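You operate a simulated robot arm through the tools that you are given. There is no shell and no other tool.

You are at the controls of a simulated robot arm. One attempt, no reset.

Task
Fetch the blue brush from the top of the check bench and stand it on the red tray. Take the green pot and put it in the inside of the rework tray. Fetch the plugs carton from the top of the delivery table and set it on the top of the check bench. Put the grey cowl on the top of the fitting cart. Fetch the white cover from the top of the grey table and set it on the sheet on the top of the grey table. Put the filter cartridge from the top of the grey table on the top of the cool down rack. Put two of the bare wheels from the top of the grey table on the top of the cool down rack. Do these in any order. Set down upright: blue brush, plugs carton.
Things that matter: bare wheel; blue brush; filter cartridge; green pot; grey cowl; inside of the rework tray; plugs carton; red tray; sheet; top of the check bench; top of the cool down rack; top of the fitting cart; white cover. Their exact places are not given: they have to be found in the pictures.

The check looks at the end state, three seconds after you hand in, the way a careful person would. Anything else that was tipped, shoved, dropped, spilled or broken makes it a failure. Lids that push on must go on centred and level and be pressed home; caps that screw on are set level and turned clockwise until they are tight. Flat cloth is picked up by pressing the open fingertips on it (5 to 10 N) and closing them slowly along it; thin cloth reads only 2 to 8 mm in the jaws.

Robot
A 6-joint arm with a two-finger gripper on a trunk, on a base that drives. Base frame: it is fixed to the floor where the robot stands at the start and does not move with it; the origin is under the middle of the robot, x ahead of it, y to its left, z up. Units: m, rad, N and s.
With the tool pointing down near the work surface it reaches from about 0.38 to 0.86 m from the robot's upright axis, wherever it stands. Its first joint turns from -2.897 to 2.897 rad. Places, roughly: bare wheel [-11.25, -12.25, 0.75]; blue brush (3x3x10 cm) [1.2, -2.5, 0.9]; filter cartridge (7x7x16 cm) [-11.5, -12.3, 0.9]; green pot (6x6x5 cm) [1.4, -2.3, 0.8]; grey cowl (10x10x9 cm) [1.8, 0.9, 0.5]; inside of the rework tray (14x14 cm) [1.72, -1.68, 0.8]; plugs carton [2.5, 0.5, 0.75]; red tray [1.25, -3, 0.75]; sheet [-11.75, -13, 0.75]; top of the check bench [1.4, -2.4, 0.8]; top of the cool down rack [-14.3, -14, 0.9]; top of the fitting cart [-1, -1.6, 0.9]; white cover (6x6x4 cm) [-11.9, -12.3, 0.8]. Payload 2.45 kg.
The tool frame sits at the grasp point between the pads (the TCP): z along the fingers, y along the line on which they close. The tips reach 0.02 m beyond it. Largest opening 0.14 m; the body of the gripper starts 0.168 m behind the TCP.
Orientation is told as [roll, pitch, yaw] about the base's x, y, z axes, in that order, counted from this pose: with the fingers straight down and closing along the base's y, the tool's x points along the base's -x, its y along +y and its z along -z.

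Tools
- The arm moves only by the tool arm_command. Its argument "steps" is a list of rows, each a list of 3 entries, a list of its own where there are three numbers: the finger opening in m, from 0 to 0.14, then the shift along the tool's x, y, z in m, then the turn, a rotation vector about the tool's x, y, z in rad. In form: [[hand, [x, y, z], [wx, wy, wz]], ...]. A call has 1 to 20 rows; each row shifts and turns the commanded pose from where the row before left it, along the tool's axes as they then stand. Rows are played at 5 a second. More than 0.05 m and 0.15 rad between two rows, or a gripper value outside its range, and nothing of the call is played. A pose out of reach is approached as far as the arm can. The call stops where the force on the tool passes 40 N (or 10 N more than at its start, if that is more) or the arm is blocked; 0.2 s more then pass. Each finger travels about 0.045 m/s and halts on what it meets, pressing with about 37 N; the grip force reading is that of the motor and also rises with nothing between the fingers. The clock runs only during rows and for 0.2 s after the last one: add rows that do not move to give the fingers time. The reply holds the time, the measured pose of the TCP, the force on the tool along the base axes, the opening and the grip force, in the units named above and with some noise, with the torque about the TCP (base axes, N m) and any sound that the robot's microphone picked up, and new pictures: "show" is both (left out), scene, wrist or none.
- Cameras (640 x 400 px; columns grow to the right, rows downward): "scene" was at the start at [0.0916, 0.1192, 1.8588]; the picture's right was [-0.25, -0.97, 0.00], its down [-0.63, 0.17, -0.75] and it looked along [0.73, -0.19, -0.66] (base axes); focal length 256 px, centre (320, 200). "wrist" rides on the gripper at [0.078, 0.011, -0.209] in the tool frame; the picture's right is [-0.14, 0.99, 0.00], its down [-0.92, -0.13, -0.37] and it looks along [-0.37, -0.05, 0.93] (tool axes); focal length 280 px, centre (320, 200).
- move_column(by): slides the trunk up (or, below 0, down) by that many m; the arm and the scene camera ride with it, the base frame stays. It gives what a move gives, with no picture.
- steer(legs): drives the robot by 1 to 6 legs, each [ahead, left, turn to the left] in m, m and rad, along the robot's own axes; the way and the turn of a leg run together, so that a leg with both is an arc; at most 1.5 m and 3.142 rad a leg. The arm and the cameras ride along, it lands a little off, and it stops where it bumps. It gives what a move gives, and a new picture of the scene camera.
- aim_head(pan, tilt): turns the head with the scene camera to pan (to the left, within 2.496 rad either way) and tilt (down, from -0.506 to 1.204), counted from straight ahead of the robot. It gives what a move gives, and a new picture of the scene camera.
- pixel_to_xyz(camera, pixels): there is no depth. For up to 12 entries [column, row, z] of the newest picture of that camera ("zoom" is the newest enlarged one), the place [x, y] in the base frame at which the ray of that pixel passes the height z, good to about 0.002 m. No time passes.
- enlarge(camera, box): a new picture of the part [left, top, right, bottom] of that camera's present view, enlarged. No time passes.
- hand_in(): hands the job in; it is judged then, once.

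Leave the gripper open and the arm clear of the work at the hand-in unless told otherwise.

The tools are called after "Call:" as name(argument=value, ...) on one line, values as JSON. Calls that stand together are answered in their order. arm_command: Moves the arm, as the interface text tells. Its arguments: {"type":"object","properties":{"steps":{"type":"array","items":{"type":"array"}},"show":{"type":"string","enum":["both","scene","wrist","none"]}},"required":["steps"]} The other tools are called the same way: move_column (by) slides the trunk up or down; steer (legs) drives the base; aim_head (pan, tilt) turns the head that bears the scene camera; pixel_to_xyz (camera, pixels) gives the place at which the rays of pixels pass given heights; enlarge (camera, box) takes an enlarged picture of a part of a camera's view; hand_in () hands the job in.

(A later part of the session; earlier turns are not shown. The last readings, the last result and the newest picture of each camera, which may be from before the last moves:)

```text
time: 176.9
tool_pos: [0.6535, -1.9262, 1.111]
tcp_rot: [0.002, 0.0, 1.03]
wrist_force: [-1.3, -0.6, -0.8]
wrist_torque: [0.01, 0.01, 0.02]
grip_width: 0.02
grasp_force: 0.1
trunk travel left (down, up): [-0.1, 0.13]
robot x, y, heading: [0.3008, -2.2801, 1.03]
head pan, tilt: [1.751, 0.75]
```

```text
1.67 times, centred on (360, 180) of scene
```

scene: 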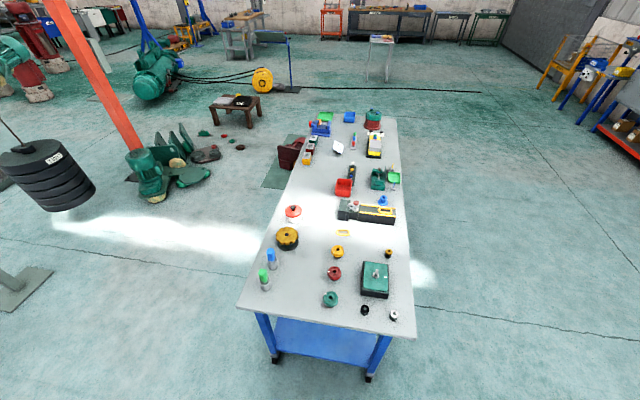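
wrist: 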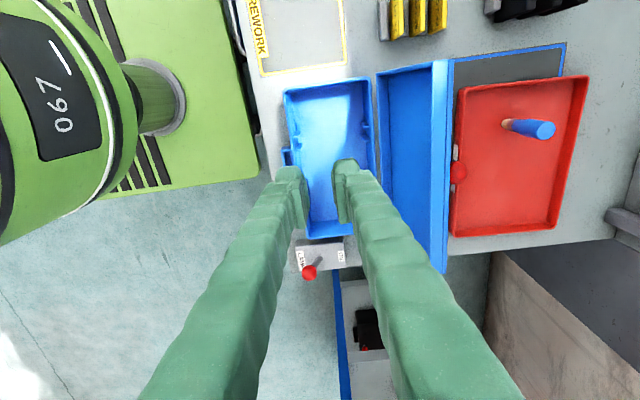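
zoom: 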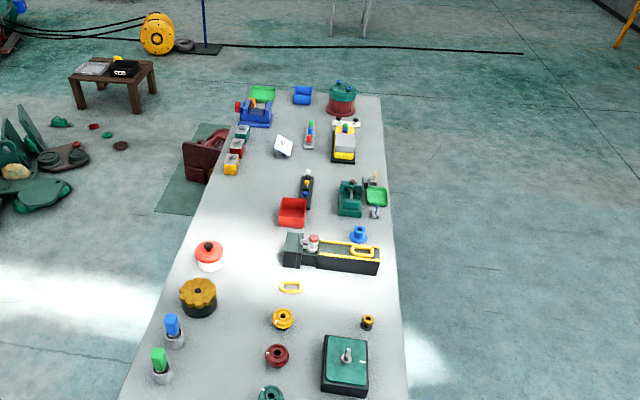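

Call:
pixel_to_xyz(camera="scene", pixels=[[240, 305, 0.8], [412, 335, 0.8], [297, 288, 0.8], [265, 288, 0.8], [330, 303, 0.8], [335, 275, 0.8], [288, 246, 0.8], [272, 265, 0.8], [265, 270, 0.9], [330, 296, 0.83], [300, 317, 0.8], [338, 255, 0.8]])

Call:
enlarge(camera="scene", box=[230, 200, 430, 340])

```text
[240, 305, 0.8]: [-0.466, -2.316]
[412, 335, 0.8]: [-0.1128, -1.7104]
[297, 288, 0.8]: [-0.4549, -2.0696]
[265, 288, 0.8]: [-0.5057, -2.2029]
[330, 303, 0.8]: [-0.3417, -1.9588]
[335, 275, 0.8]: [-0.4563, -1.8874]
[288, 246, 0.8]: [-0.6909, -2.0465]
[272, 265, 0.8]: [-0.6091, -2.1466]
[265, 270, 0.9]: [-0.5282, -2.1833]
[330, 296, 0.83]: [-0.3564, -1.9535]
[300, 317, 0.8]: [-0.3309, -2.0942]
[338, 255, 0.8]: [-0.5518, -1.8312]
```

```text
2.86 times, centred on (330, 270) of scene
```

zoom: 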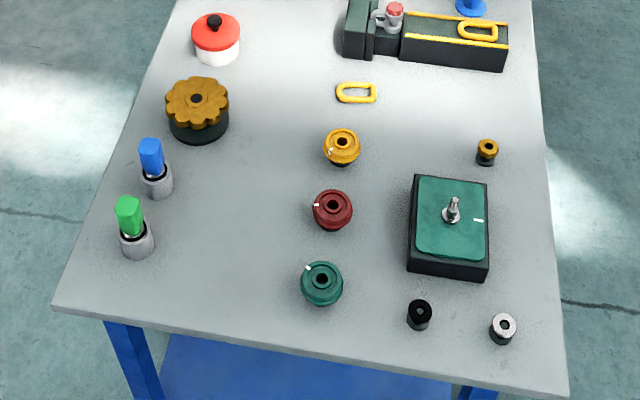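

There is a free spot on the cart near its front edge between the brushes and the green knob, about (-0.455,-2.07). I drive up to the parts shelf now.

Call:
steer(legs=[[1.1, 0, 0], [1.1, 0, 0], [0, 0.4, 0]])

Call:
aim_head(pan=0.0, tilt=0.75)

```text
time: 191.6
tool_pos: [1.466, 0.2038, 1.1125]
tcp_rot: [0.003, -0.001, 1.029]
wrist_force: [-0.4, -0.3, -1.2]
wrist_torque: [0.0, -0.02, 0.01]
grip_width: 0.0199
grasp_force: 0.0
trunk travel left (down, up): [-0.1, 0.13]
robot x, y, heading: [1.1135, -0.1539, 1.032]
head pan, tilt: [1.751, 0.75]
```

scene: 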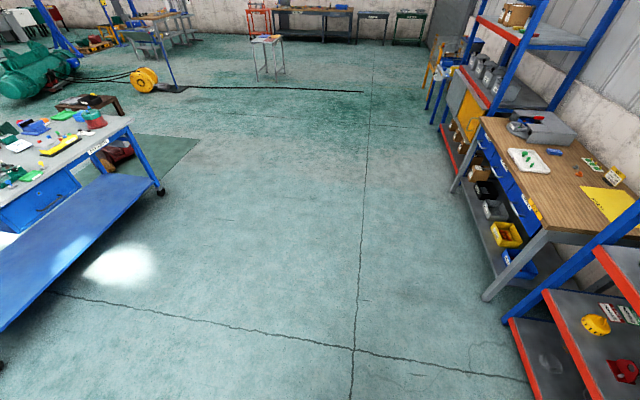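

```text
time: 193.3
tool_pos: [1.4662, 0.204, 1.1112]
tcp_rot: [0.002, -0.001, 1.029]
wrist_force: [-0.6, 0.1, -0.1]
wrist_torque: [0.0, 0.03, -0.02]
grip_width: 0.0202
grasp_force: 0.1
trunk travel left (down, up): [-0.1, 0.13]
robot x, y, heading: [1.113, -0.1554, 1.029]
head pan, tilt: [0.0, 0.75]
```

scene: 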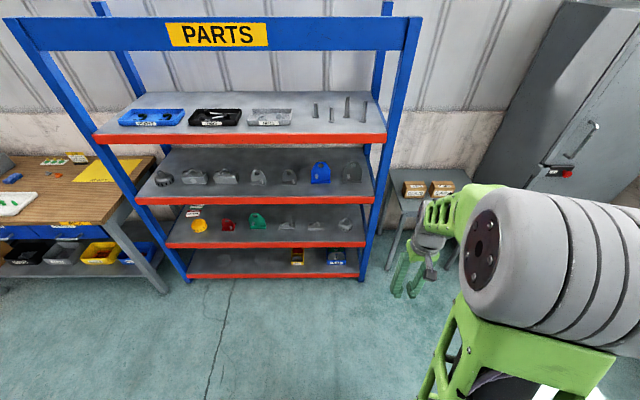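

Call:
enlarge(camera="scene", box=[260, 150, 400, 280])

Call:
pixel_to_xyz(camera="scene", pixels=[[346, 225, 0.5], [346, 230, 0.47], [364, 238, 0.47], [364, 238, 0.45], [170, 241, 0.47], [372, 197, 0.8], [374, 190, 0.8], [187, 280, 0.0], [360, 278, 0.0]])

```text
3.08 times, centred on (330, 215) of scene
```

zoom: 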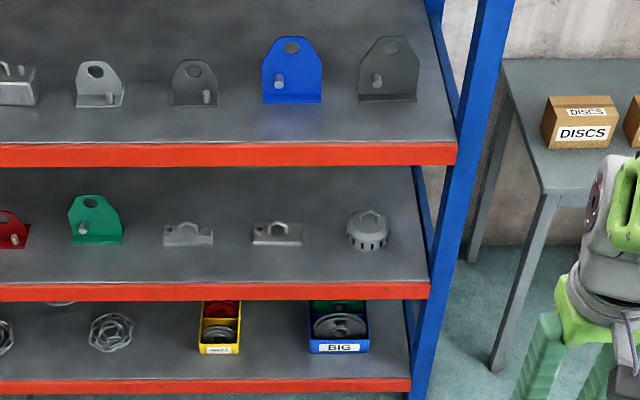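

```text
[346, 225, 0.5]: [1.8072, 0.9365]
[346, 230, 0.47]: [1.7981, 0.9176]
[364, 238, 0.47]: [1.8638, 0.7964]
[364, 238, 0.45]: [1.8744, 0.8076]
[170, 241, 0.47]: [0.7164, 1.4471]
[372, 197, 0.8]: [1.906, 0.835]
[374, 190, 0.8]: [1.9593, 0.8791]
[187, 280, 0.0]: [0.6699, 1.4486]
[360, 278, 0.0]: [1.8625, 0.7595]
```

The cowl stands at about (1.80,0.93) on the third shelf. I bring the tool forward and lower it, then pitch it about 60° forward, while still clear of the shelf.

Call:
arm_command(steps=[[0.1, [-0.04, 0, 0.02], [0, 0, 0]], [0.12, [-0.04, 0, 0.02], [0, 0, 0]], [0.13, [-0.04, 0, 0.02], [0, 0, 0]], [0.14, [-0.04, 0, 0.02], [0, 0, 0]], [0.14, [-0.04, 0, 0.03], [0, 0, 0]], [0.14, [0, 0, 0.04], [0, 0, 0]], [0.14, [0, 0, 0.04], [0, 0, 0]], [0.14, [0, 0, 0], [0, -0.15, 0]], [0.14, [0, 0, 0], [0, -0.15, 0]], [0.14, [0, 0, 0], [0, -0.15, 0]], [0.14, [0, 0, 0], [0, -0.15, 0]], [0.14, [0, 0, 0], [0, -0.15, 0]], [0.14, [0, 0, 0], [0, -0.15, 0]], [0.14, [0, 0, 0], [0, -0.15, 0]], [0.14, [0, 0, 0], [0, 0, 0]]])

```text
time: 196.5
tool_pos: [1.5632, 0.3924, 0.9287]
tcp_rot: [0.142, -0.881, 0.949]
wrist_force: [-0.5, -0.5, 0.1]
wrist_torque: [0.03, -0.01, 0.04]
grip_width: 0.1402
grasp_force: 0.2
out of reach, approached as far as the arm can: row 10, 11, 14
trunk travel left (down, up): [-0.1, 0.13]
robot x, y, heading: [1.1095, -0.1536, 1.034]
head pan, tilt: [0.0, 0.75]
```

scene: 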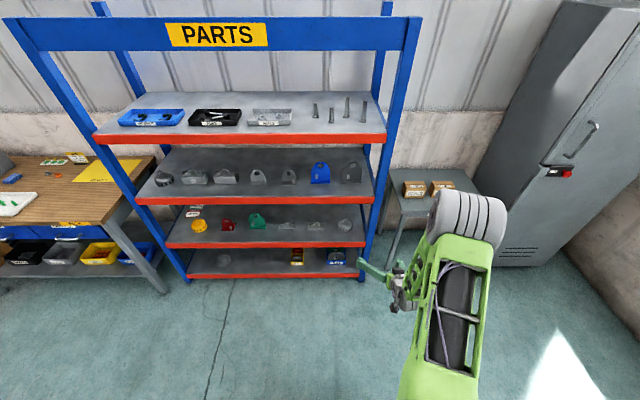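
wrist: 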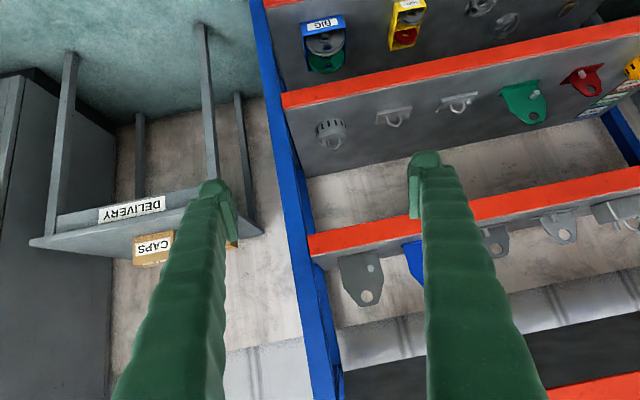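

The tool pitched, though not fully (some rows were out of reach at this height). I move down about 0.32 m toward the shelf's height and see whether the pose is reached.

Call:
arm_command(steps=[[0.14, [0.0347, 0, 0.0199], [0, 0, 0]], [0.14, [0.0347, 0, 0.0199], [0, 0, 0]], [0.14, [0.0347, 0, 0.0199], [0, 0, 0]], [0.14, [0.0347, 0, 0.0199], [0, 0, 0]], [0.14, [0.0347, 0, 0.0199], [0, 0, 0]], [0.14, [0.0347, 0, 0.0199], [0, 0, 0]], [0.14, [0.0347, 0, 0.0199], [0, 0, 0]], [0.14, [0.0347, 0, 0.0199], [0, 0, 0]], [0.14, [0, 0, 0], [0, 0, 0]]])

```text
time: 198.5
tool_pos: [1.619, 0.4428, 0.6436]
tcp_rot: [0.122, -0.888, 0.961]
wrist_force: [-0.9, -0.5, -0.4]
wrist_torque: [0.02, -0.03, -0.02]
grip_width: 0.1398
grasp_force: 0.1
out of reach, approached as far as the arm can: row 1, 2, 3, 4, 5, 6, 7, 8
trunk travel left (down, up): [-0.1, 0.13]
robot x, y, heading: [1.1158, -0.1526, 1.031]
head pan, tilt: [0.0, 0.75]
```

scene: 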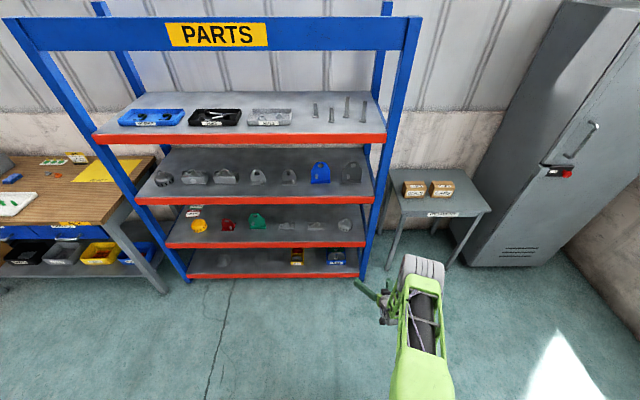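
wrist: 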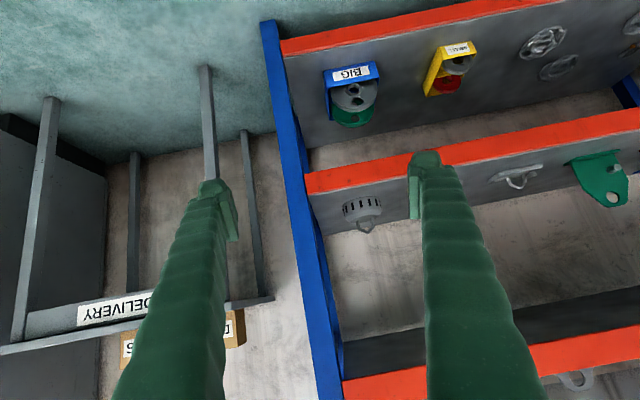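

Call:
arm_command(steps=[[0.14, [-0.0199, 0, 0.0347], [0, 0, 0]], [0.14, [-0.0199, 0, 0.0347], [0, 0, 0]], [0.14, [-0.0199, 0, 0.0347], [0, 0, 0]], [0.14, [-0.0199, 0, 0.0347], [0, 0, 0]], [0.14, [0, 0, 0], [0, 0, 0]]], show="scene")

```text
time: 199.7
tool_pos: [1.6993, 0.5781, 0.6182]
tcp_rot: [0.095, -0.893, 0.978]
wrist_force: [-0.5, 0.3, 0.2]
wrist_torque: [0.01, 0.0, 0.01]
grip_width: 0.1401
grasp_force: 0.0
trunk travel left (down, up): [-0.1, 0.13]
robot x, y, heading: [1.1118, -0.1498, 1.032]
head pan, tilt: [0.0, 0.75]
```

scene: 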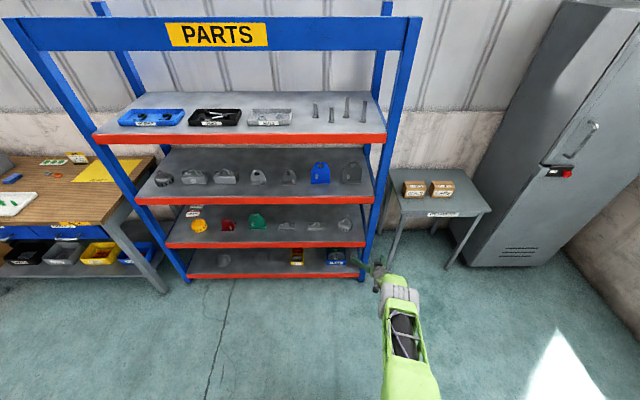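

The arm reaches when further out. I correct the orientation toward pitch -1.05, roll 0.

Call:
arm_command(steps=[[0.14, [0, 0, 0], [0.024, -0.078, -0.02]], [0.14, [0, 0, 0], [0.024, -0.078, -0.02]], [0.14, [0, 0, 0], [0, 0, 0]]], show="wrist")

```text
time: 200.5
tool_pos: [1.7006, 0.5786, 0.6182]
tcp_rot: [0.0, -1.053, 1.039]
wrist_force: [-0.9, 0.2, 0.2]
wrist_torque: [0.0, 0.04, 0.0]
grip_width: 0.1399
grasp_force: 0.0
trunk travel left (down, up): [-0.1, 0.13]
robot x, y, heading: [1.1114, -0.1508, 1.035]
head pan, tilt: [0.0, 0.75]
```

wrist: 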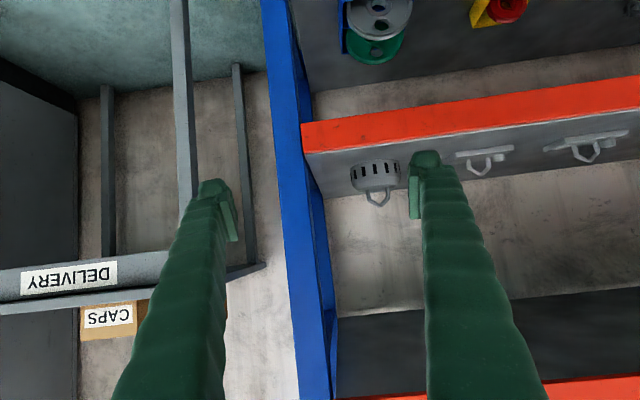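

I triangulate the cowl: scene (345.5,224) mid-body and wrist (376,176) mid-body, at several heights.

Call:
pixel_to_xyz(camera="scene", pixels=[[345.5, 225, 0.46], [345.5, 225, 0.5], [345.5, 225, 0.54], [363.5, 238, 0.46], [363.5, 238, 0.5]])

Call:
pixel_to_xyz(camera="wrist", pixels=[[376, 176, 0.46], [376, 176, 0.5], [376, 176, 0.54], [304, 152, 0.46], [304, 152, 0.5]])

Call:
enlarge(camera="wrist", box=[290, 90, 450, 230])

```text
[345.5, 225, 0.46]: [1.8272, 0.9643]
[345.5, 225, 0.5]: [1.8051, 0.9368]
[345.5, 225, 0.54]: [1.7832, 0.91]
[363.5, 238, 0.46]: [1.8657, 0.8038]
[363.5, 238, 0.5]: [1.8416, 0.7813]
```

```text
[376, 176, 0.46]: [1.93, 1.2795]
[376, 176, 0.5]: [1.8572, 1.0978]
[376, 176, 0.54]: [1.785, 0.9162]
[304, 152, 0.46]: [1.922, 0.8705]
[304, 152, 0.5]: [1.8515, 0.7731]
```

```text
2.86 times, centred on (370, 160) of wrist
```

zoom: 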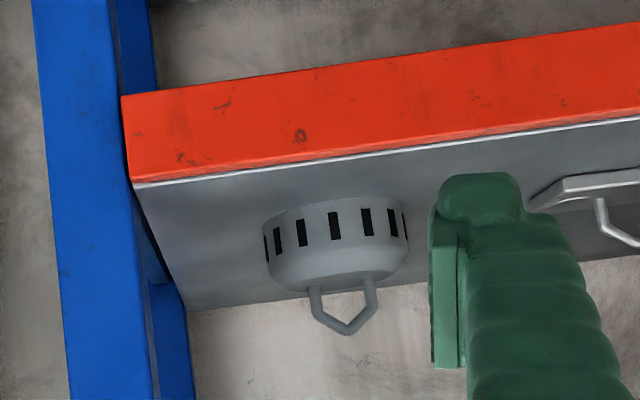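

The cowl's mid-body is at (1.784,0.912), z about 0.54, and the shelf surface is at about 0.50, so it stands near the front edge. I lower the TCP to 0.54 and strafe left 0.098 m, then view.

Call:
arm_command(steps=[[0.14, [0.0338, 0, 0.0194], [0, 0, 0]], [0.14, [0.0338, 0, 0.0194], [0, 0, 0]], [0.14, [0, 0, 0], [0, 0, 0]]], show="none")

Call:
steer(legs=[[0, 0.098, 0.01]])

Call:
arm_command(steps=[[0.14, [0, 0, 0], [0, 0, 0]]], show="wrist")

```text
time: 201.3
tool_pos: [1.6817, 0.5568, 0.5816]
tcp_rot: [-0.001, -1.05, 1.039]
wrist_force: [-0.3, -0.5, 0.1]
wrist_torque: [-0.01, 0.01, 0.0]
grip_width: 0.14
grasp_force: 0.0
out of reach, approached as far as the arm can: row 1, 2
trunk travel left (down, up): [-0.1, 0.13]
robot x, y, heading: [1.1163, -0.1524, 1.031]
head pan, tilt: [0.0, 0.75]
```

```text
time: 202.9
tool_pos: [1.5891, 0.612, 0.581]
tcp_rot: [-0.003, -1.052, 1.047]
wrist_force: [0.0, -0.4, -0.4]
wrist_torque: [-0.03, 0.0, 0.01]
grip_width: 0.14
grasp_force: 0.2
trunk travel left (down, up): [-0.1, 0.13]
robot x, y, heading: [1.0279, -0.1001, 1.049]
head pan, tilt: [0.0, 0.75]
```

scene: 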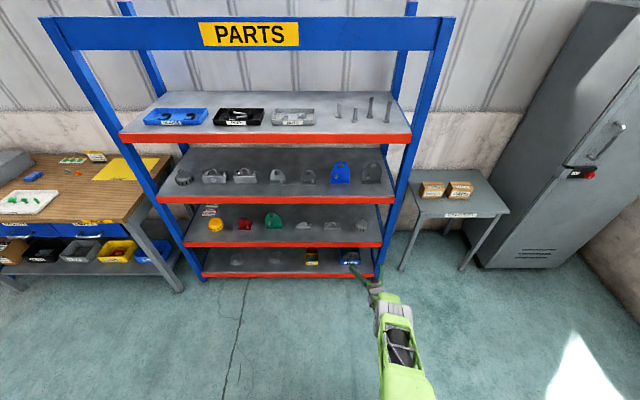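

```text
time: 203.3
tool_pos: [1.5887, 0.6119, 0.5816]
tcp_rot: [0.0, -1.051, 1.047]
wrist_force: [0.0, 1.4, 0.0]
wrist_torque: [0.0, 0.0, -0.03]
grip_width: 0.1397
grasp_force: 0.0
trunk travel left (down, up): [-0.1, 0.13]
robot x, y, heading: [1.0241, -0.1032, 1.043]
head pan, tilt: [0.0, 0.75]
```

wrist: 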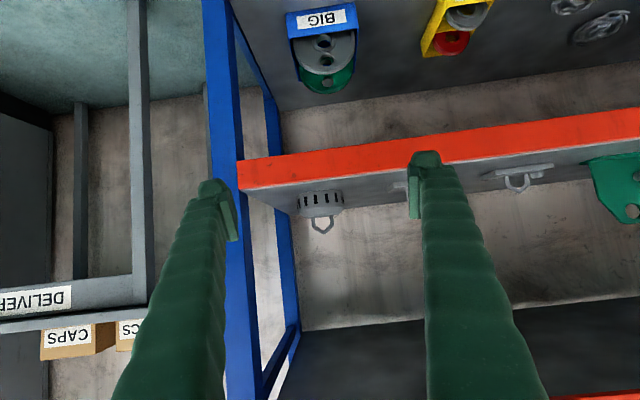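

The arm is near its low limit, so I lower the trunk 0.04 m instead, shift 0.02 m right, and drive ahead 0.2 m.

Call:
move_column(by=-0.04)

Call:
steer(legs=[[0, -0.02, 0], [0.2, 0, 0]])

Call:
arm_command(steps=[[0.14, [0, 0, 0], [0, 0, 0]]], show="wrist")

```text
time: 204.1
tool_pos: [1.5892, 0.6128, 0.5425]
tcp_rot: [-0.002, -1.051, 1.047]
wrist_force: [0.7, -0.8, 0.7]
wrist_torque: [-0.01, 0.01, -0.01]
grip_width: 0.1398
grasp_force: 0.1
trunk travel left (down, up): [-0.06, 0.17]
robot x, y, heading: [1.0251, -0.1046, 1.038]
head pan, tilt: [0.0, 0.75]
```

```text
time: 206.2
tool_pos: [1.7013, 0.774, 0.5419]
tcp_rot: [-0.002, -1.049, 1.05]
wrist_force: [0.2, -0.3, -0.4]
wrist_torque: [0.0, 0.01, 0.01]
grip_width: 0.1399
grasp_force: 0.1
trunk travel left (down, up): [-0.06, 0.17]
robot x, y, heading: [1.1414, 0.0544, 1.049]
head pan, tilt: [0.0, 0.75]
```

scene: 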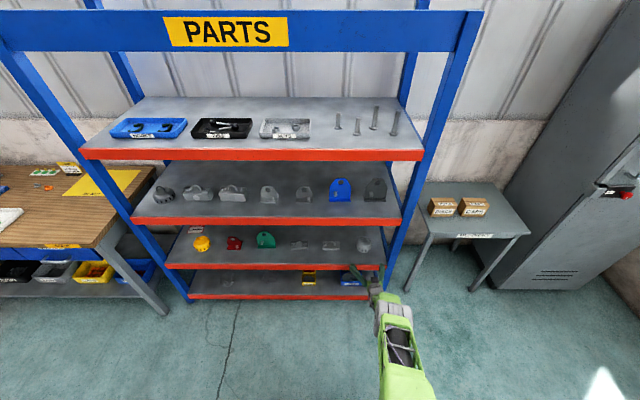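

```text
time: 206.6
tool_pos: [1.7012, 0.7747, 0.5416]
tcp_rot: [-0.003, -1.052, 1.053]
wrist_force: [0.1, 0.4, -1.1]
wrist_torque: [-0.03, 0.0, -0.02]
grip_width: 0.14
grasp_force: 0.0
trunk travel left (down, up): [-0.06, 0.17]
robot x, y, heading: [1.1466, 0.0563, 1.048]
head pan, tilt: [0.0, 0.75]
```

wrist: 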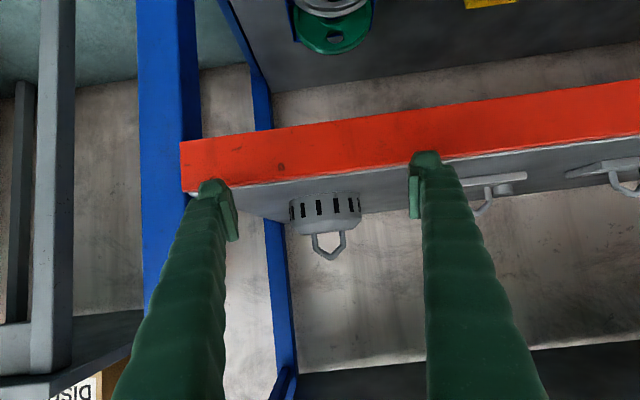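

Aligned: the cowl at column 326 sits between the fingers. I drive ahead 0.155 m so the fingers go around it.

Call:
steer(legs=[[0.1, 0, 0]])

Call:
arm_command(steps=[[0.14, [0, 0, 0], [0, 0, 0]]], show="wrist")

```text
time: 207.7
tool_pos: [1.7518, 0.861, 0.5402]
tcp_rot: [-0.001, -1.048, 1.053]
wrist_force: [-0.1, 0.6, 0.5]
wrist_torque: [0.0, -0.01, 0.0]
grip_width: 0.1401
grasp_force: 0.1
trunk travel left (down, up): [-0.06, 0.17]
robot x, y, heading: [1.1967, 0.148, 1.047]
head pan, tilt: [0.0, 0.75]
```

scene: 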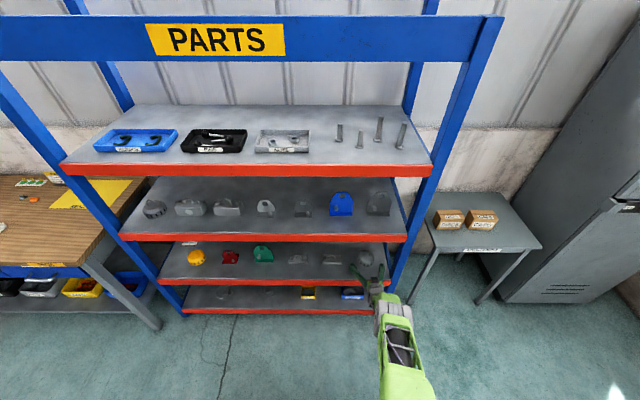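

```text
time: 208.1
tool_pos: [1.7512, 0.8613, 0.5416]
tcp_rot: [0.0, -1.05, 1.052]
wrist_force: [-0.1, -0.9, -0.1]
wrist_torque: [0.0, 0.02, 0.03]
grip_width: 0.1398
grasp_force: 0.1
trunk travel left (down, up): [-0.06, 0.17]
robot x, y, heading: [1.191, 0.1471, 1.049]
head pan, tilt: [0.0, 0.75]
```

wrist: 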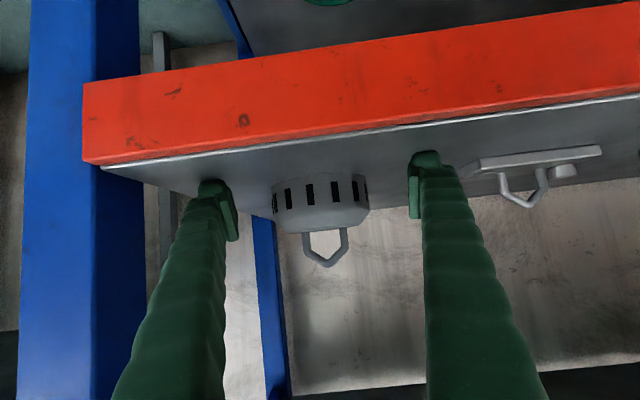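

Call:
steer(legs=[[0.056, 0, 0]])

Call:
arm_command(steps=[[0.14, [0, 0, 0], [0, 0, 0]]], show="wrist")

```text
time: 209.1
tool_pos: [1.778, 0.9102, 0.5408]
tcp_rot: [-0.001, -1.05, 1.054]
wrist_force: [-0.8, 0.4, 0.0]
wrist_torque: [0.01, 0.0, -0.01]
grip_width: 0.1401
grasp_force: 0.1
trunk travel left (down, up): [-0.06, 0.17]
robot x, y, heading: [1.2197, 0.1952, 1.053]
head pan, tilt: [0.0, 0.75]
```

scene: 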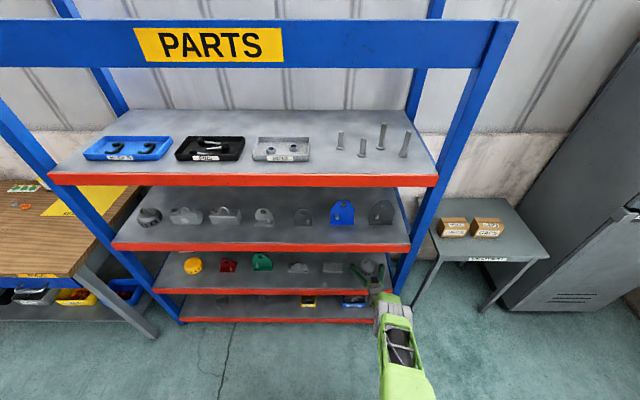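

```text
time: 209.4
tool_pos: [1.7786, 0.9094, 0.5404]
tcp_rot: [0.0, -1.048, 1.055]
wrist_force: [-0.4, -0.1, -0.7]
wrist_torque: [0.02, 0.01, 0.03]
grip_width: 0.14
grasp_force: 0.0
trunk travel left (down, up): [-0.06, 0.17]
robot x, y, heading: [1.2204, 0.1934, 1.053]
head pan, tilt: [0.0, 0.75]
```

wrist: 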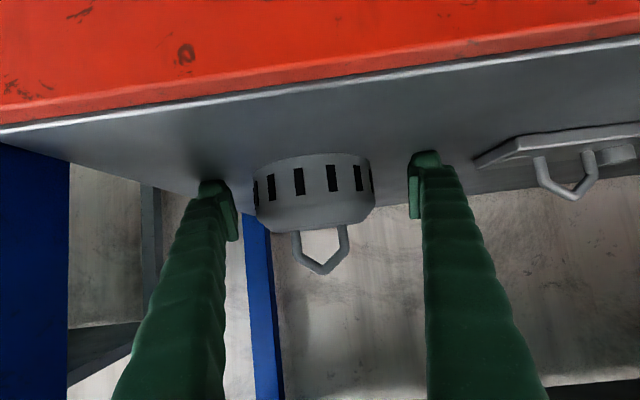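

The cowl is between the fingers. I centre by -0.005 in y, then close.

Call:
arm_command(steps=[[0.14, [0, -0.005, 0], [0, 0, 0]], [0.12, [0, 0, 0], [0, 0, 0]], [0.09, [0, 0, 0], [0, 0, 0]], [0.09, [0, 0, 0], [0, 0, 0]], [0.09, [0, 0, 0], [0, 0, 0]], [0.09, [0, 0, 0], [0, 0, 0]], [0.09, [0, 0, 0], [0, 0, 0]]], show="wrist")

```text
time: 211.1
tool_pos: [1.7822, 0.9096, 0.5418]
tcp_rot: [-0.004, -1.051, 1.057]
wrist_force: [-1.1, 2.2, 7.0]
wrist_torque: [0.05, 0.03, 0.0]
grip_width: 0.0953
grasp_force: 36.9
trunk travel left (down, up): [-0.06, 0.17]
robot x, y, heading: [1.2202, 0.1958, 1.05]
head pan, tilt: [0.0, 0.75]
```

wrist: 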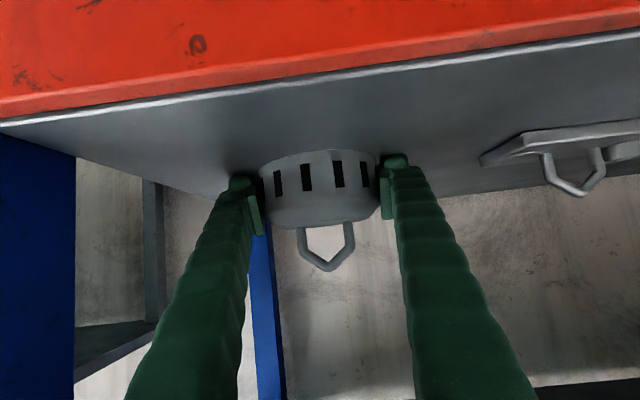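

Gripped at 0.095 m. I lift with the trunk by 0.05 m.

Call:
move_column(by=0.05)

Call:
arm_command(steps=[[0.09, [0, 0, 0], [0, 0, 0]]], show="wrist")

```text
time: 212.0
tool_pos: [1.7824, 0.9085, 0.5901]
tcp_rot: [-0.003, -1.048, 1.054]
wrist_force: [0.4, -0.3, -2.8]
wrist_torque: [-0.04, 0.0, 0.02]
grip_width: 0.0948
grasp_force: 36.6
trunk travel left (down, up): [-0.11, 0.12]
robot x, y, heading: [1.2203, 0.1921, 1.052]
head pan, tilt: [0.0, 0.75]
```

```text
time: 212.4
tool_pos: [1.7815, 0.9087, 0.5916]
tcp_rot: [-0.003, -1.047, 1.055]
wrist_force: [-0.5, 0.0, -2.4]
wrist_torque: [-0.04, 0.01, 0.0]
grip_width: 0.095
grasp_force: 36.6
trunk travel left (down, up): [-0.11, 0.12]
robot x, y, heading: [1.2191, 0.1963, 1.047]
head pan, tilt: [0.0, 0.75]
```

wrist: 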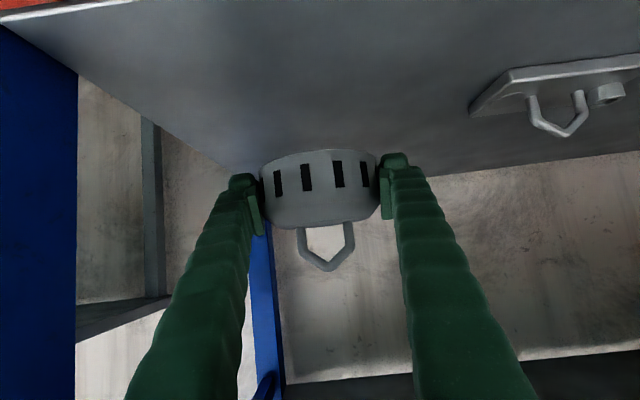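

The cowl is lifted. I back away 0.6 m and raise the arm and trunk.

Call:
steer(legs=[[-0.6, 0, 0]])

Call:
arm_command(steps=[[0.09, [-0.0347, 0, -0.0199], [0, 0, 0]], [0.09, [-0.0347, 0, -0.0199], [0, 0, 0]], [0.09, [-0.0347, 0, -0.0199], [0, 0, 0]], [0.09, [-0.0347, 0, -0.0199], [0, 0, 0]], [0.09, [-0.0347, 0, -0.0199], [0, 0, 0]], [0.09, [-0.0347, 0, -0.0199], [0, 0, 0]], [0.09, [-0.0347, 0, -0.0199], [0, 0, 0]], [0.09, [-0.0347, 0, -0.0199], [0, 0, 0]], [0.09, [0, 0, 0], [0, 0, 0]]])

```text
time: 215.8
tool_pos: [1.4777, 0.3901, 0.591]
tcp_rot: [-0.002, -1.047, 1.067]
wrist_force: [-0.4, 0.1, -2.3]
wrist_torque: [-0.01, 0.0, 0.02]
grip_width: 0.0949
grasp_force: 36.7
trunk travel left (down, up): [-0.11, 0.12]
robot x, y, heading: [0.9231, -0.3318, 1.066]
head pan, tilt: [0.0, 0.75]
```

scene: 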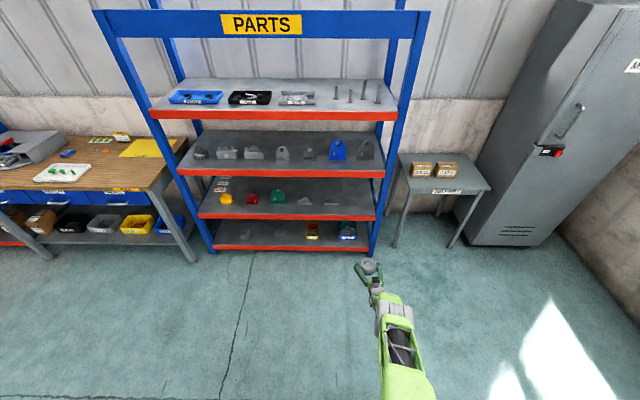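

```text
time: 217.8
tool_pos: [1.4831, 0.3897, 0.9112]
tcp_rot: [0.002, -1.046, 1.063]
wrist_force: [0.1, 0.2, -2.4]
wrist_torque: [0.0, 0.04, 0.0]
grip_width: 0.0949
grasp_force: 37.1
out of reach, approached as far as the arm can: row 3
trunk travel left (down, up): [-0.11, 0.12]
robot x, y, heading: [0.9256, -0.3304, 1.061]
head pan, tilt: [0.0, 0.75]
```

scene: 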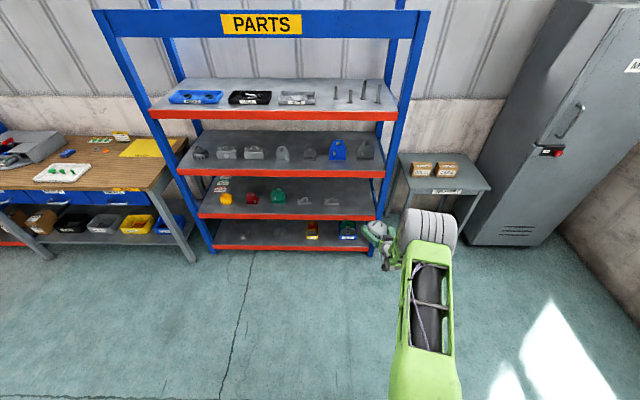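
wrist: 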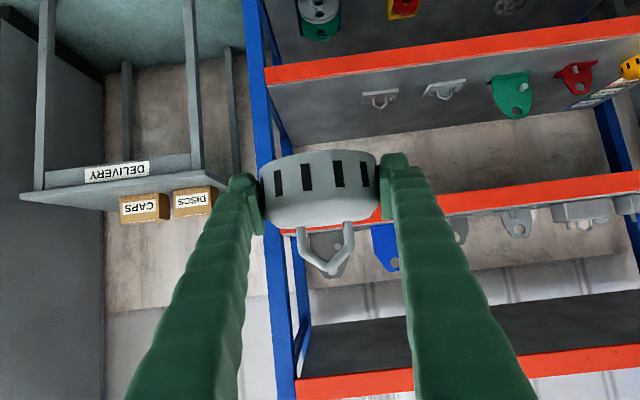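

I raise the trunk 0.1 m, then shift right and back down the aisle toward the cart's front.

Call:
move_column(by=0.1)

Call:
steer(legs=[[0, -0.53, -0.014], [-1.2, 0, 0], [-1.14, 0, 0]])

```text
time: 219.1
tool_pos: [1.4829, 0.3892, 1.0117]
tcp_rot: [0.0, -1.045, 1.061]
wrist_force: [0.6, 0.1, -2.1]
wrist_torque: [-0.01, -0.02, -0.04]
grip_width: 0.0949
grasp_force: 36.6
trunk travel left (down, up): [-0.21, 0.02]
robot x, y, heading: [0.9219, -0.3338, 1.056]
head pan, tilt: [0.0, 0.75]
```

```text
time: 235.3
tool_pos: [0.7976, -1.891, 1.0129]
tcp_rot: [0.0, -1.047, 1.061]
wrist_force: [-0.3, 0.3, -2.0]
wrist_torque: [-0.01, 0.0, -0.01]
grip_width: 0.0947
grasp_force: 36.9
trunk travel left (down, up): [-0.21, 0.02]
robot x, y, heading: [0.2355, -2.6096, 1.057]
head pan, tilt: [0.0, 0.75]
```

scene: 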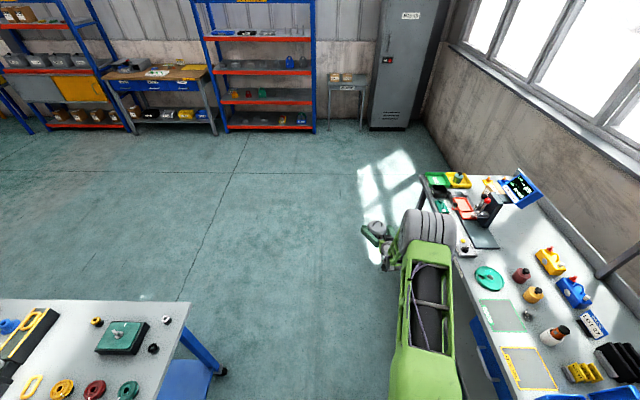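

I shift 0.13 m right and turn left by 1.553 to face the cart's front end.

Call:
steer(legs=[[0, -0.13, 0], [0, 0, 1.553]])

Call:
aim_head(pan=0.0, tilt=0.9)

```text
time: 240.9
tool_pos: [-0.3556, -2.0983, 1.013]
tcp_rot: [0.001, -1.048, 2.612]
wrist_force: [0.9, -0.2, -2.0]
wrist_torque: [0.0, -0.03, -0.04]
grip_width: 0.0944
grasp_force: 36.5
trunk travel left (down, up): [-0.21, 0.02]
robot x, y, heading: [0.3505, -2.6776, 2.608]
head pan, tilt: [0.0, 0.75]
```

scene: 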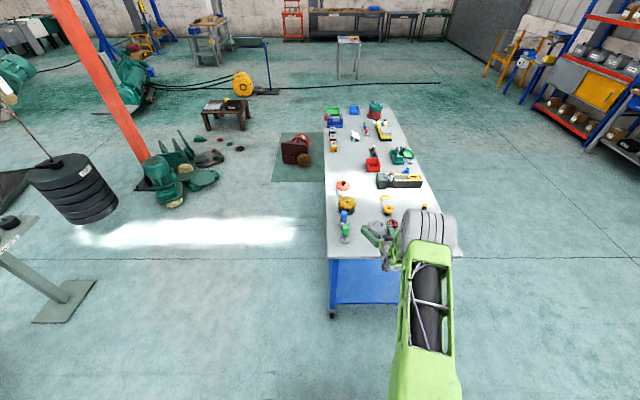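

```text
time: 241.6
tool_pos: [-0.3559, -2.0977, 1.0119]
tcp_rot: [0.001, -1.047, 2.61]
wrist_force: [1.0, 0.2, -1.9]
wrist_torque: [0.02, -0.03, -0.01]
grip_width: 0.0946
grasp_force: 37.0
trunk travel left (down, up): [-0.21, 0.02]
robot x, y, heading: [0.3467, -2.6771, 2.603]
head pan, tilt: [0.0, 0.901]
```

scene: 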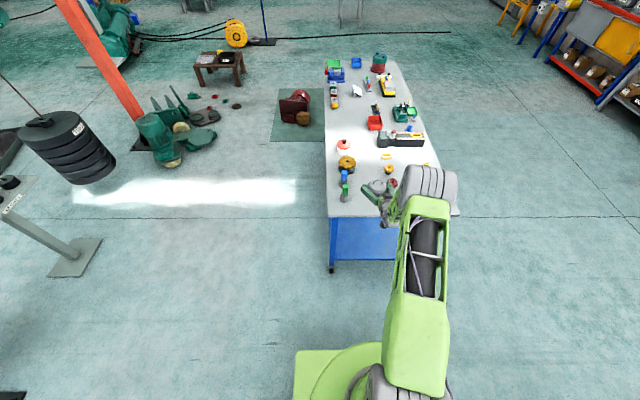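

Call:
arm_command(steps=[[0.09, [0, 0, 0], [0, 0, 0]]], show="wrist")

Call:
enlarge(camera="scene", box=[310, 130, 470, 230])

```text
time: 242.0
tool_pos: [-0.355, -2.0997, 1.0127]
tcp_rot: [0.0, -1.047, 2.612]
wrist_force: [0.4, 0.2, -2.6]
wrist_torque: [0.0, -0.03, 0.01]
grip_width: 0.0943
grasp_force: 36.7
trunk travel left (down, up): [-0.21, 0.02]
robot x, y, heading: [0.3515, -2.6783, 2.606]
head pan, tilt: [0.0, 0.901]
```

wrist: 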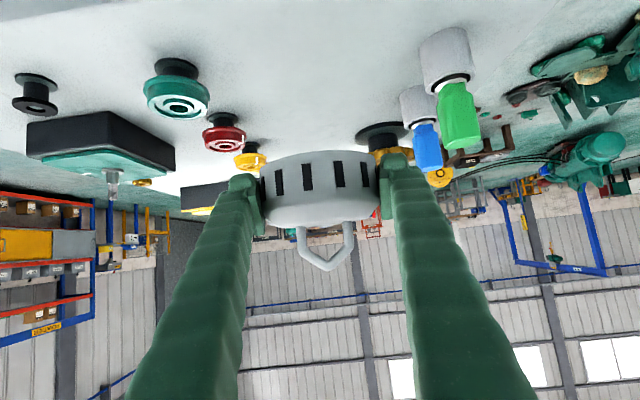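

```text
4.00 times, centred on (390, 180) of scene
```

zoom: 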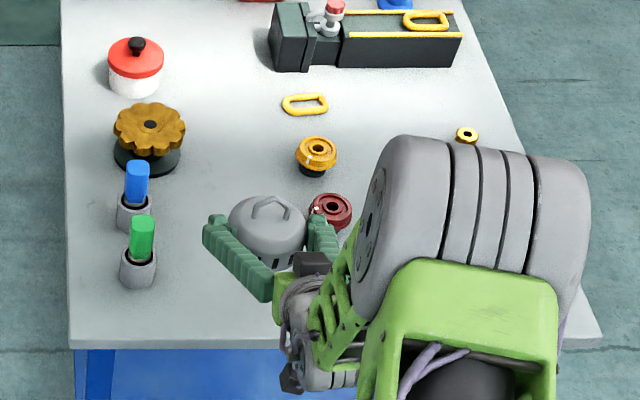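

The spot between the brush cups and the green knob is ahead. I drive 0.09 m ahead and 0.02 m left, then lower with the trunk.

Call:
steer(legs=[[0.09, 0.02, 0]])

Call:
move_column(by=-0.11)

Call:
arm_command(steps=[[0.09, [0, 0, 0], [0, 0, 0]]])

Call:
enlarge(camera="scene", box=[300, 100, 480, 240])

```text
time: 243.1
tool_pos: [-0.4411, -2.0717, 1.0102]
tcp_rot: [-0.001, -1.044, 2.611]
wrist_force: [-0.8, 0.0, -3.1]
wrist_torque: [0.05, 0.02, -0.03]
grip_width: 0.0946
grasp_force: 36.7
trunk travel left (down, up): [-0.21, 0.02]
robot x, y, heading: [0.265, -2.6514, 2.609]
head pan, tilt: [0.0, 0.901]
```

scene: 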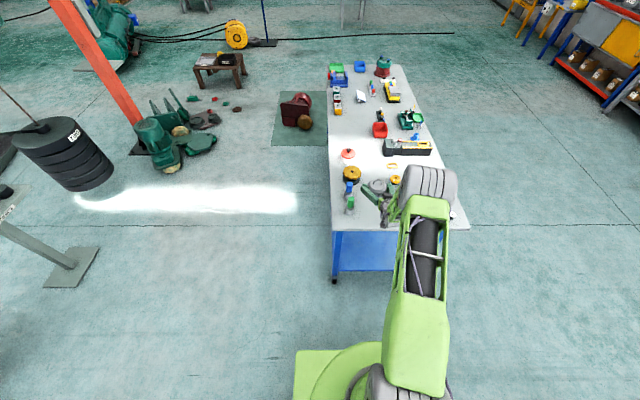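

```text
time: 244.5
tool_pos: [-0.4401, -2.0724, 0.9024]
tcp_rot: [0.003, -1.048, 2.614]
wrist_force: [-0.9, -0.2, -2.8]
wrist_torque: [0.02, 0.0, 0.0]
grip_width: 0.0943
grasp_force: 36.6
trunk travel left (down, up): [-0.1, 0.13]
robot x, y, heading: [0.2659, -2.6465, 2.61]
head pan, tilt: [0.0, 0.901]
```

```text
time: 244.9
tool_pos: [-0.4407, -2.0726, 0.9023]
tcp_rot: [0.0, -1.047, 2.612]
wrist_force: [-0.4, -0.2, -2.6]
wrist_torque: [-0.01, -0.03, 0.02]
grip_width: 0.0944
grasp_force: 37.3
trunk travel left (down, up): [-0.1, 0.13]
robot x, y, heading: [0.2681, -2.6503, 2.603]
head pan, tilt: [0.0, 0.901]
```

scene: 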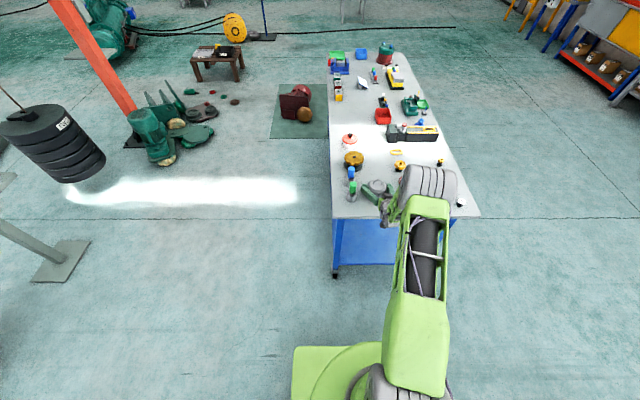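
wrist: 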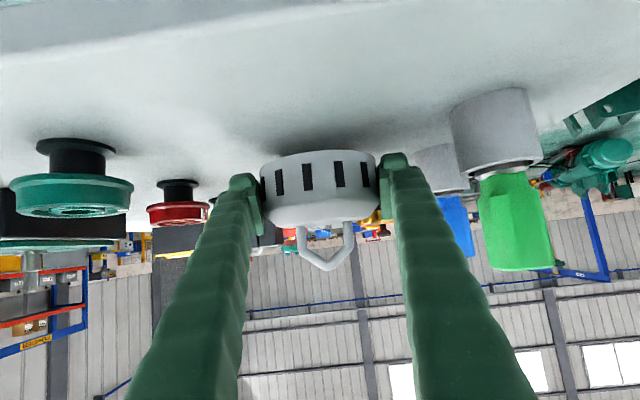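

```text
2.86 times, centred on (390, 170) of scene
```

zoom: 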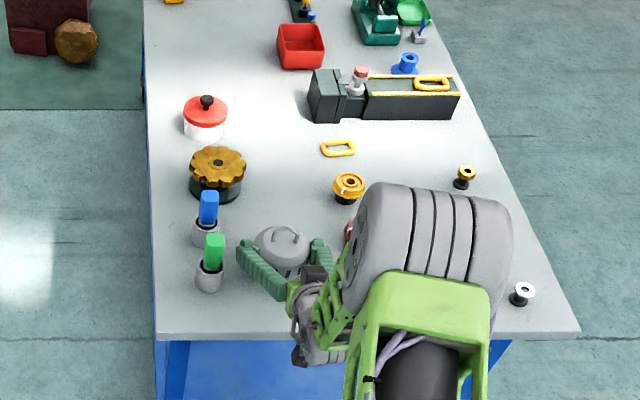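

The left finger is nearer to the green brush cup than to the knob. I shift 0.025 m right (tool -y) and lower 0.04 m with the trunk.

Call:
arm_command(steps=[[0.09, [0, -0.025, 0], [0, 0, 0]], [0.09, [0, 0, 0], [0, 0, 0]]], show="none")

Call:
move_column(by=-0.04)

Call:
arm_command(steps=[[0.09, [0, 0, 0], [0, 0, 0]]], show="wrist")

```text
time: 245.5
tool_pos: [-0.4286, -2.0508, 0.9013]
tcp_rot: [0.001, -1.047, 2.61]
wrist_force: [-0.3, -0.4, -2.0]
wrist_torque: [-0.03, 0.0, -0.01]
grip_width: 0.0945
grasp_force: 36.8
trunk travel left (down, up): [-0.1, 0.13]
robot x, y, heading: [0.2668, -2.6509, 2.609]
head pan, tilt: [0.0, 0.901]
```

```text
time: 246.2
tool_pos: [-0.4364, -2.0445, 0.8839]
tcp_rot: [-0.003, -1.077, 2.617]
wrist_force: [-5.3, 3.9, 11.5]
wrist_torque: [-0.36, -0.01, -0.09]
grip_width: 0.0949
grasp_force: 37.2
trunk travel left (down, up): [-0.065, 0.165]
robot x, y, heading: [0.2703, -2.6483, 2.61]
head pan, tilt: [0.0, 0.901]
stopped: the force on the tool passed its limit at 48 N (the readings are from after the stop); the commanded pose is now the measured one
```

```text
time: 246.6
tool_pos: [-0.434, -2.0456, 0.8831]
tcp_rot: [-0.005, -1.075, 2.616]
wrist_force: [-6.2, 5.8, 17.3]
wrist_torque: [-0.29, -0.23, -0.09]
grip_width: 0.0948
grasp_force: 37.3
trunk travel left (down, up): [-0.065, 0.165]
robot x, y, heading: [0.2649, -2.6531, 2.607]
head pan, tilt: [0.0, 0.901]
```

wrist: 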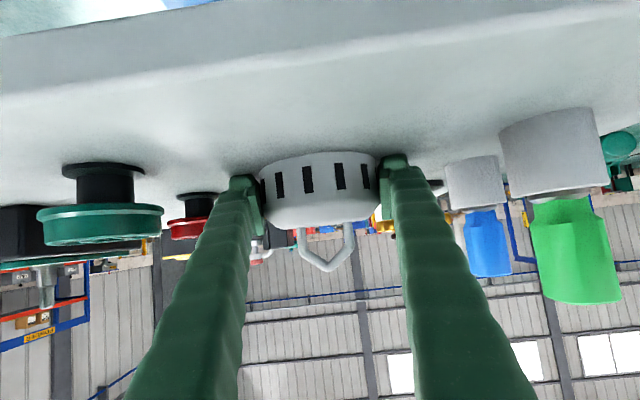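

The cart top is at about 0.842, and the cowl touches it. I raise the trunk 8 mm, restore the pitch, then lower gently.

Call:
move_column(by=0.008)

Call:
arm_command(steps=[[0.09, [0, 0, 0], [0.004, 0.028, 0]], [0.09, [0, 0, 0], [0, 0, 0]]], show="none")

```text
time: 247.1
tool_pos: [-0.4316, -2.0483, 0.8833]
tcp_rot: [-0.001, -1.063, 2.613]
wrist_force: [1.6, -1.1, 0.1]
wrist_torque: [0.13, 0.11, 0.0]
grip_width: 0.0948
grasp_force: 36.9
trunk travel left (down, up): [-0.073, 0.157]
robot x, y, heading: [0.2688, -2.6468, 2.607]
head pan, tilt: [0.0, 0.901]
```

```text
time: 247.7
tool_pos: [-0.4343, -2.0473, 0.8859]
tcp_rot: [-0.007, -1.04, 2.615]
wrist_force: [0.1, -0.4, -1.7]
wrist_torque: [0.02, 0.02, 0.01]
grip_width: 0.0946
grasp_force: 37.3
trunk travel left (down, up): [-0.073, 0.157]
robot x, y, heading: [0.2701, -2.6482, 2.611]
head pan, tilt: [0.0, 0.901]
```

Call:
arm_command(steps=[[0.09, [0, 0, 0], [-0.006, -0.009, 0]], [0.09, [0, 0, 0], [0, 0, 0]]], show="none")

Call:
move_column(by=-0.003)

```text
time: 248.3
tool_pos: [-0.4347, -2.0458, 0.8869]
tcp_rot: [0.0, -1.048, 2.613]
wrist_force: [-0.9, -0.3, -3.0]
wrist_torque: [-0.04, -0.01, 0.01]
grip_width: 0.0947
grasp_force: 37.4
trunk travel left (down, up): [-0.073, 0.157]
robot x, y, heading: [0.2678, -2.647, 2.609]
head pan, tilt: [0.0, 0.901]
```

```text
time: 248.8
tool_pos: [-0.4342, -2.0453, 0.8844]
tcp_rot: [0.0, -1.052, 2.614]
wrist_force: [-0.4, 0.4, -0.7]
wrist_torque: [-0.01, 0.09, 0.02]
grip_width: 0.0947
grasp_force: 37.3
trunk travel left (down, up): [-0.07, 0.16]
robot x, y, heading: [0.2688, -2.6498, 2.609]
head pan, tilt: [0.0, 0.901]
```

Just touching now. I open the fingers to 0.125.

Call:
arm_command(steps=[[0.1, [0, 0, 0], [0, 0, 0]], [0.115, [0, 0, 0], [0, 0, 0]], [0.125, [0, 0, 0], [0, 0, 0]], [0.125, [0, 0, 0], [0, 0, 0]]], show="wrist")

```text
time: 249.8
tool_pos: [-0.4343, -2.0459, 0.8826]
tcp_rot: [-0.001, -1.05, 2.615]
wrist_force: [-0.4, 1.2, -0.5]
wrist_torque: [0.0, 0.0, 0.03]
grip_width: 0.1246
grasp_force: 0.1
trunk travel left (down, up): [-0.07, 0.16]
robot x, y, heading: [0.2696, -2.6448, 2.611]
head pan, tilt: [0.0, 0.901]
```

wrist: 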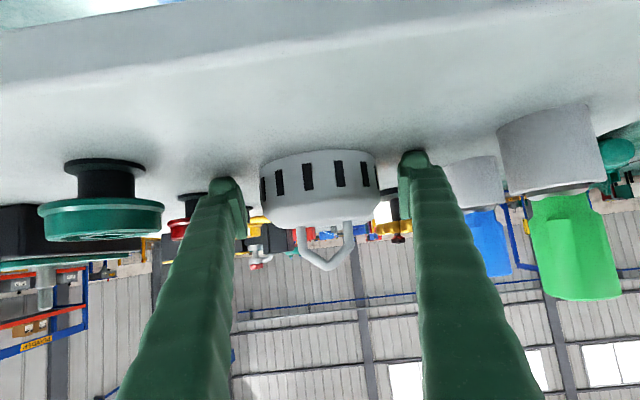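

Released. I withdraw along the tool axis (back and up).

Call:
arm_command(steps=[[0.125, [0, 0, -0.03], [0, 0, 0]], [0.125, [0, 0, -0.03], [0, 0, 0]], [0.125, [0, 0, -0.03], [0, 0, 0]], [0.125, [0, 0, -0.03], [0, 0, 0]], [0.125, [0, 0, 0], [0, 0, 0]]])

```text
time: 251.1
tool_pos: [-0.3467, -2.0943, 0.9477]
tcp_rot: [0.021, -1.047, 2.6]
wrist_force: [-0.6, 0.0, 0.5]
wrist_torque: [-0.02, 0.01, 0.0]
grip_width: 0.1249
grasp_force: 0.0
out of reach, approached as far as the arm can: row 4
trunk travel left (down, up): [-0.07, 0.16]
robot x, y, heading: [0.2681, -2.6528, 2.605]
head pan, tilt: [0.0, 0.901]
```

scene: 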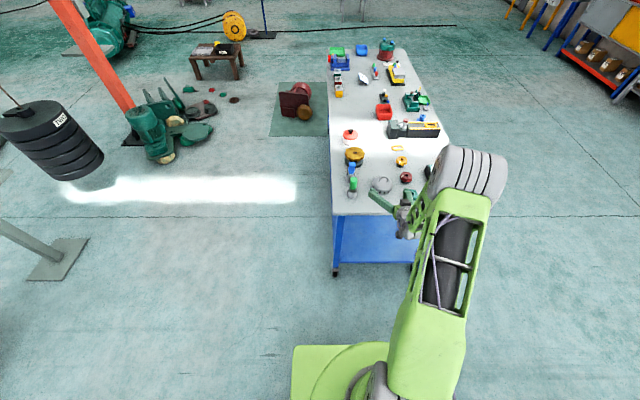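
wrist: 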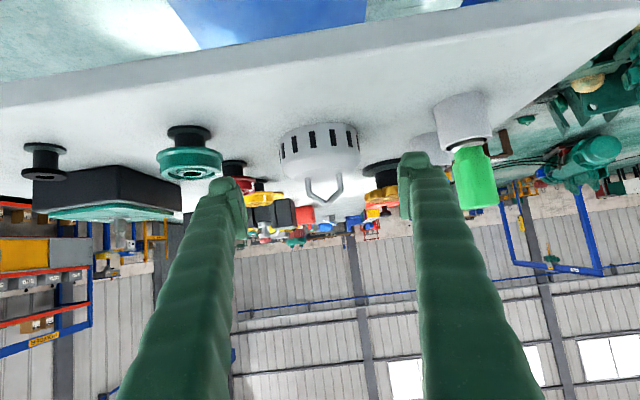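

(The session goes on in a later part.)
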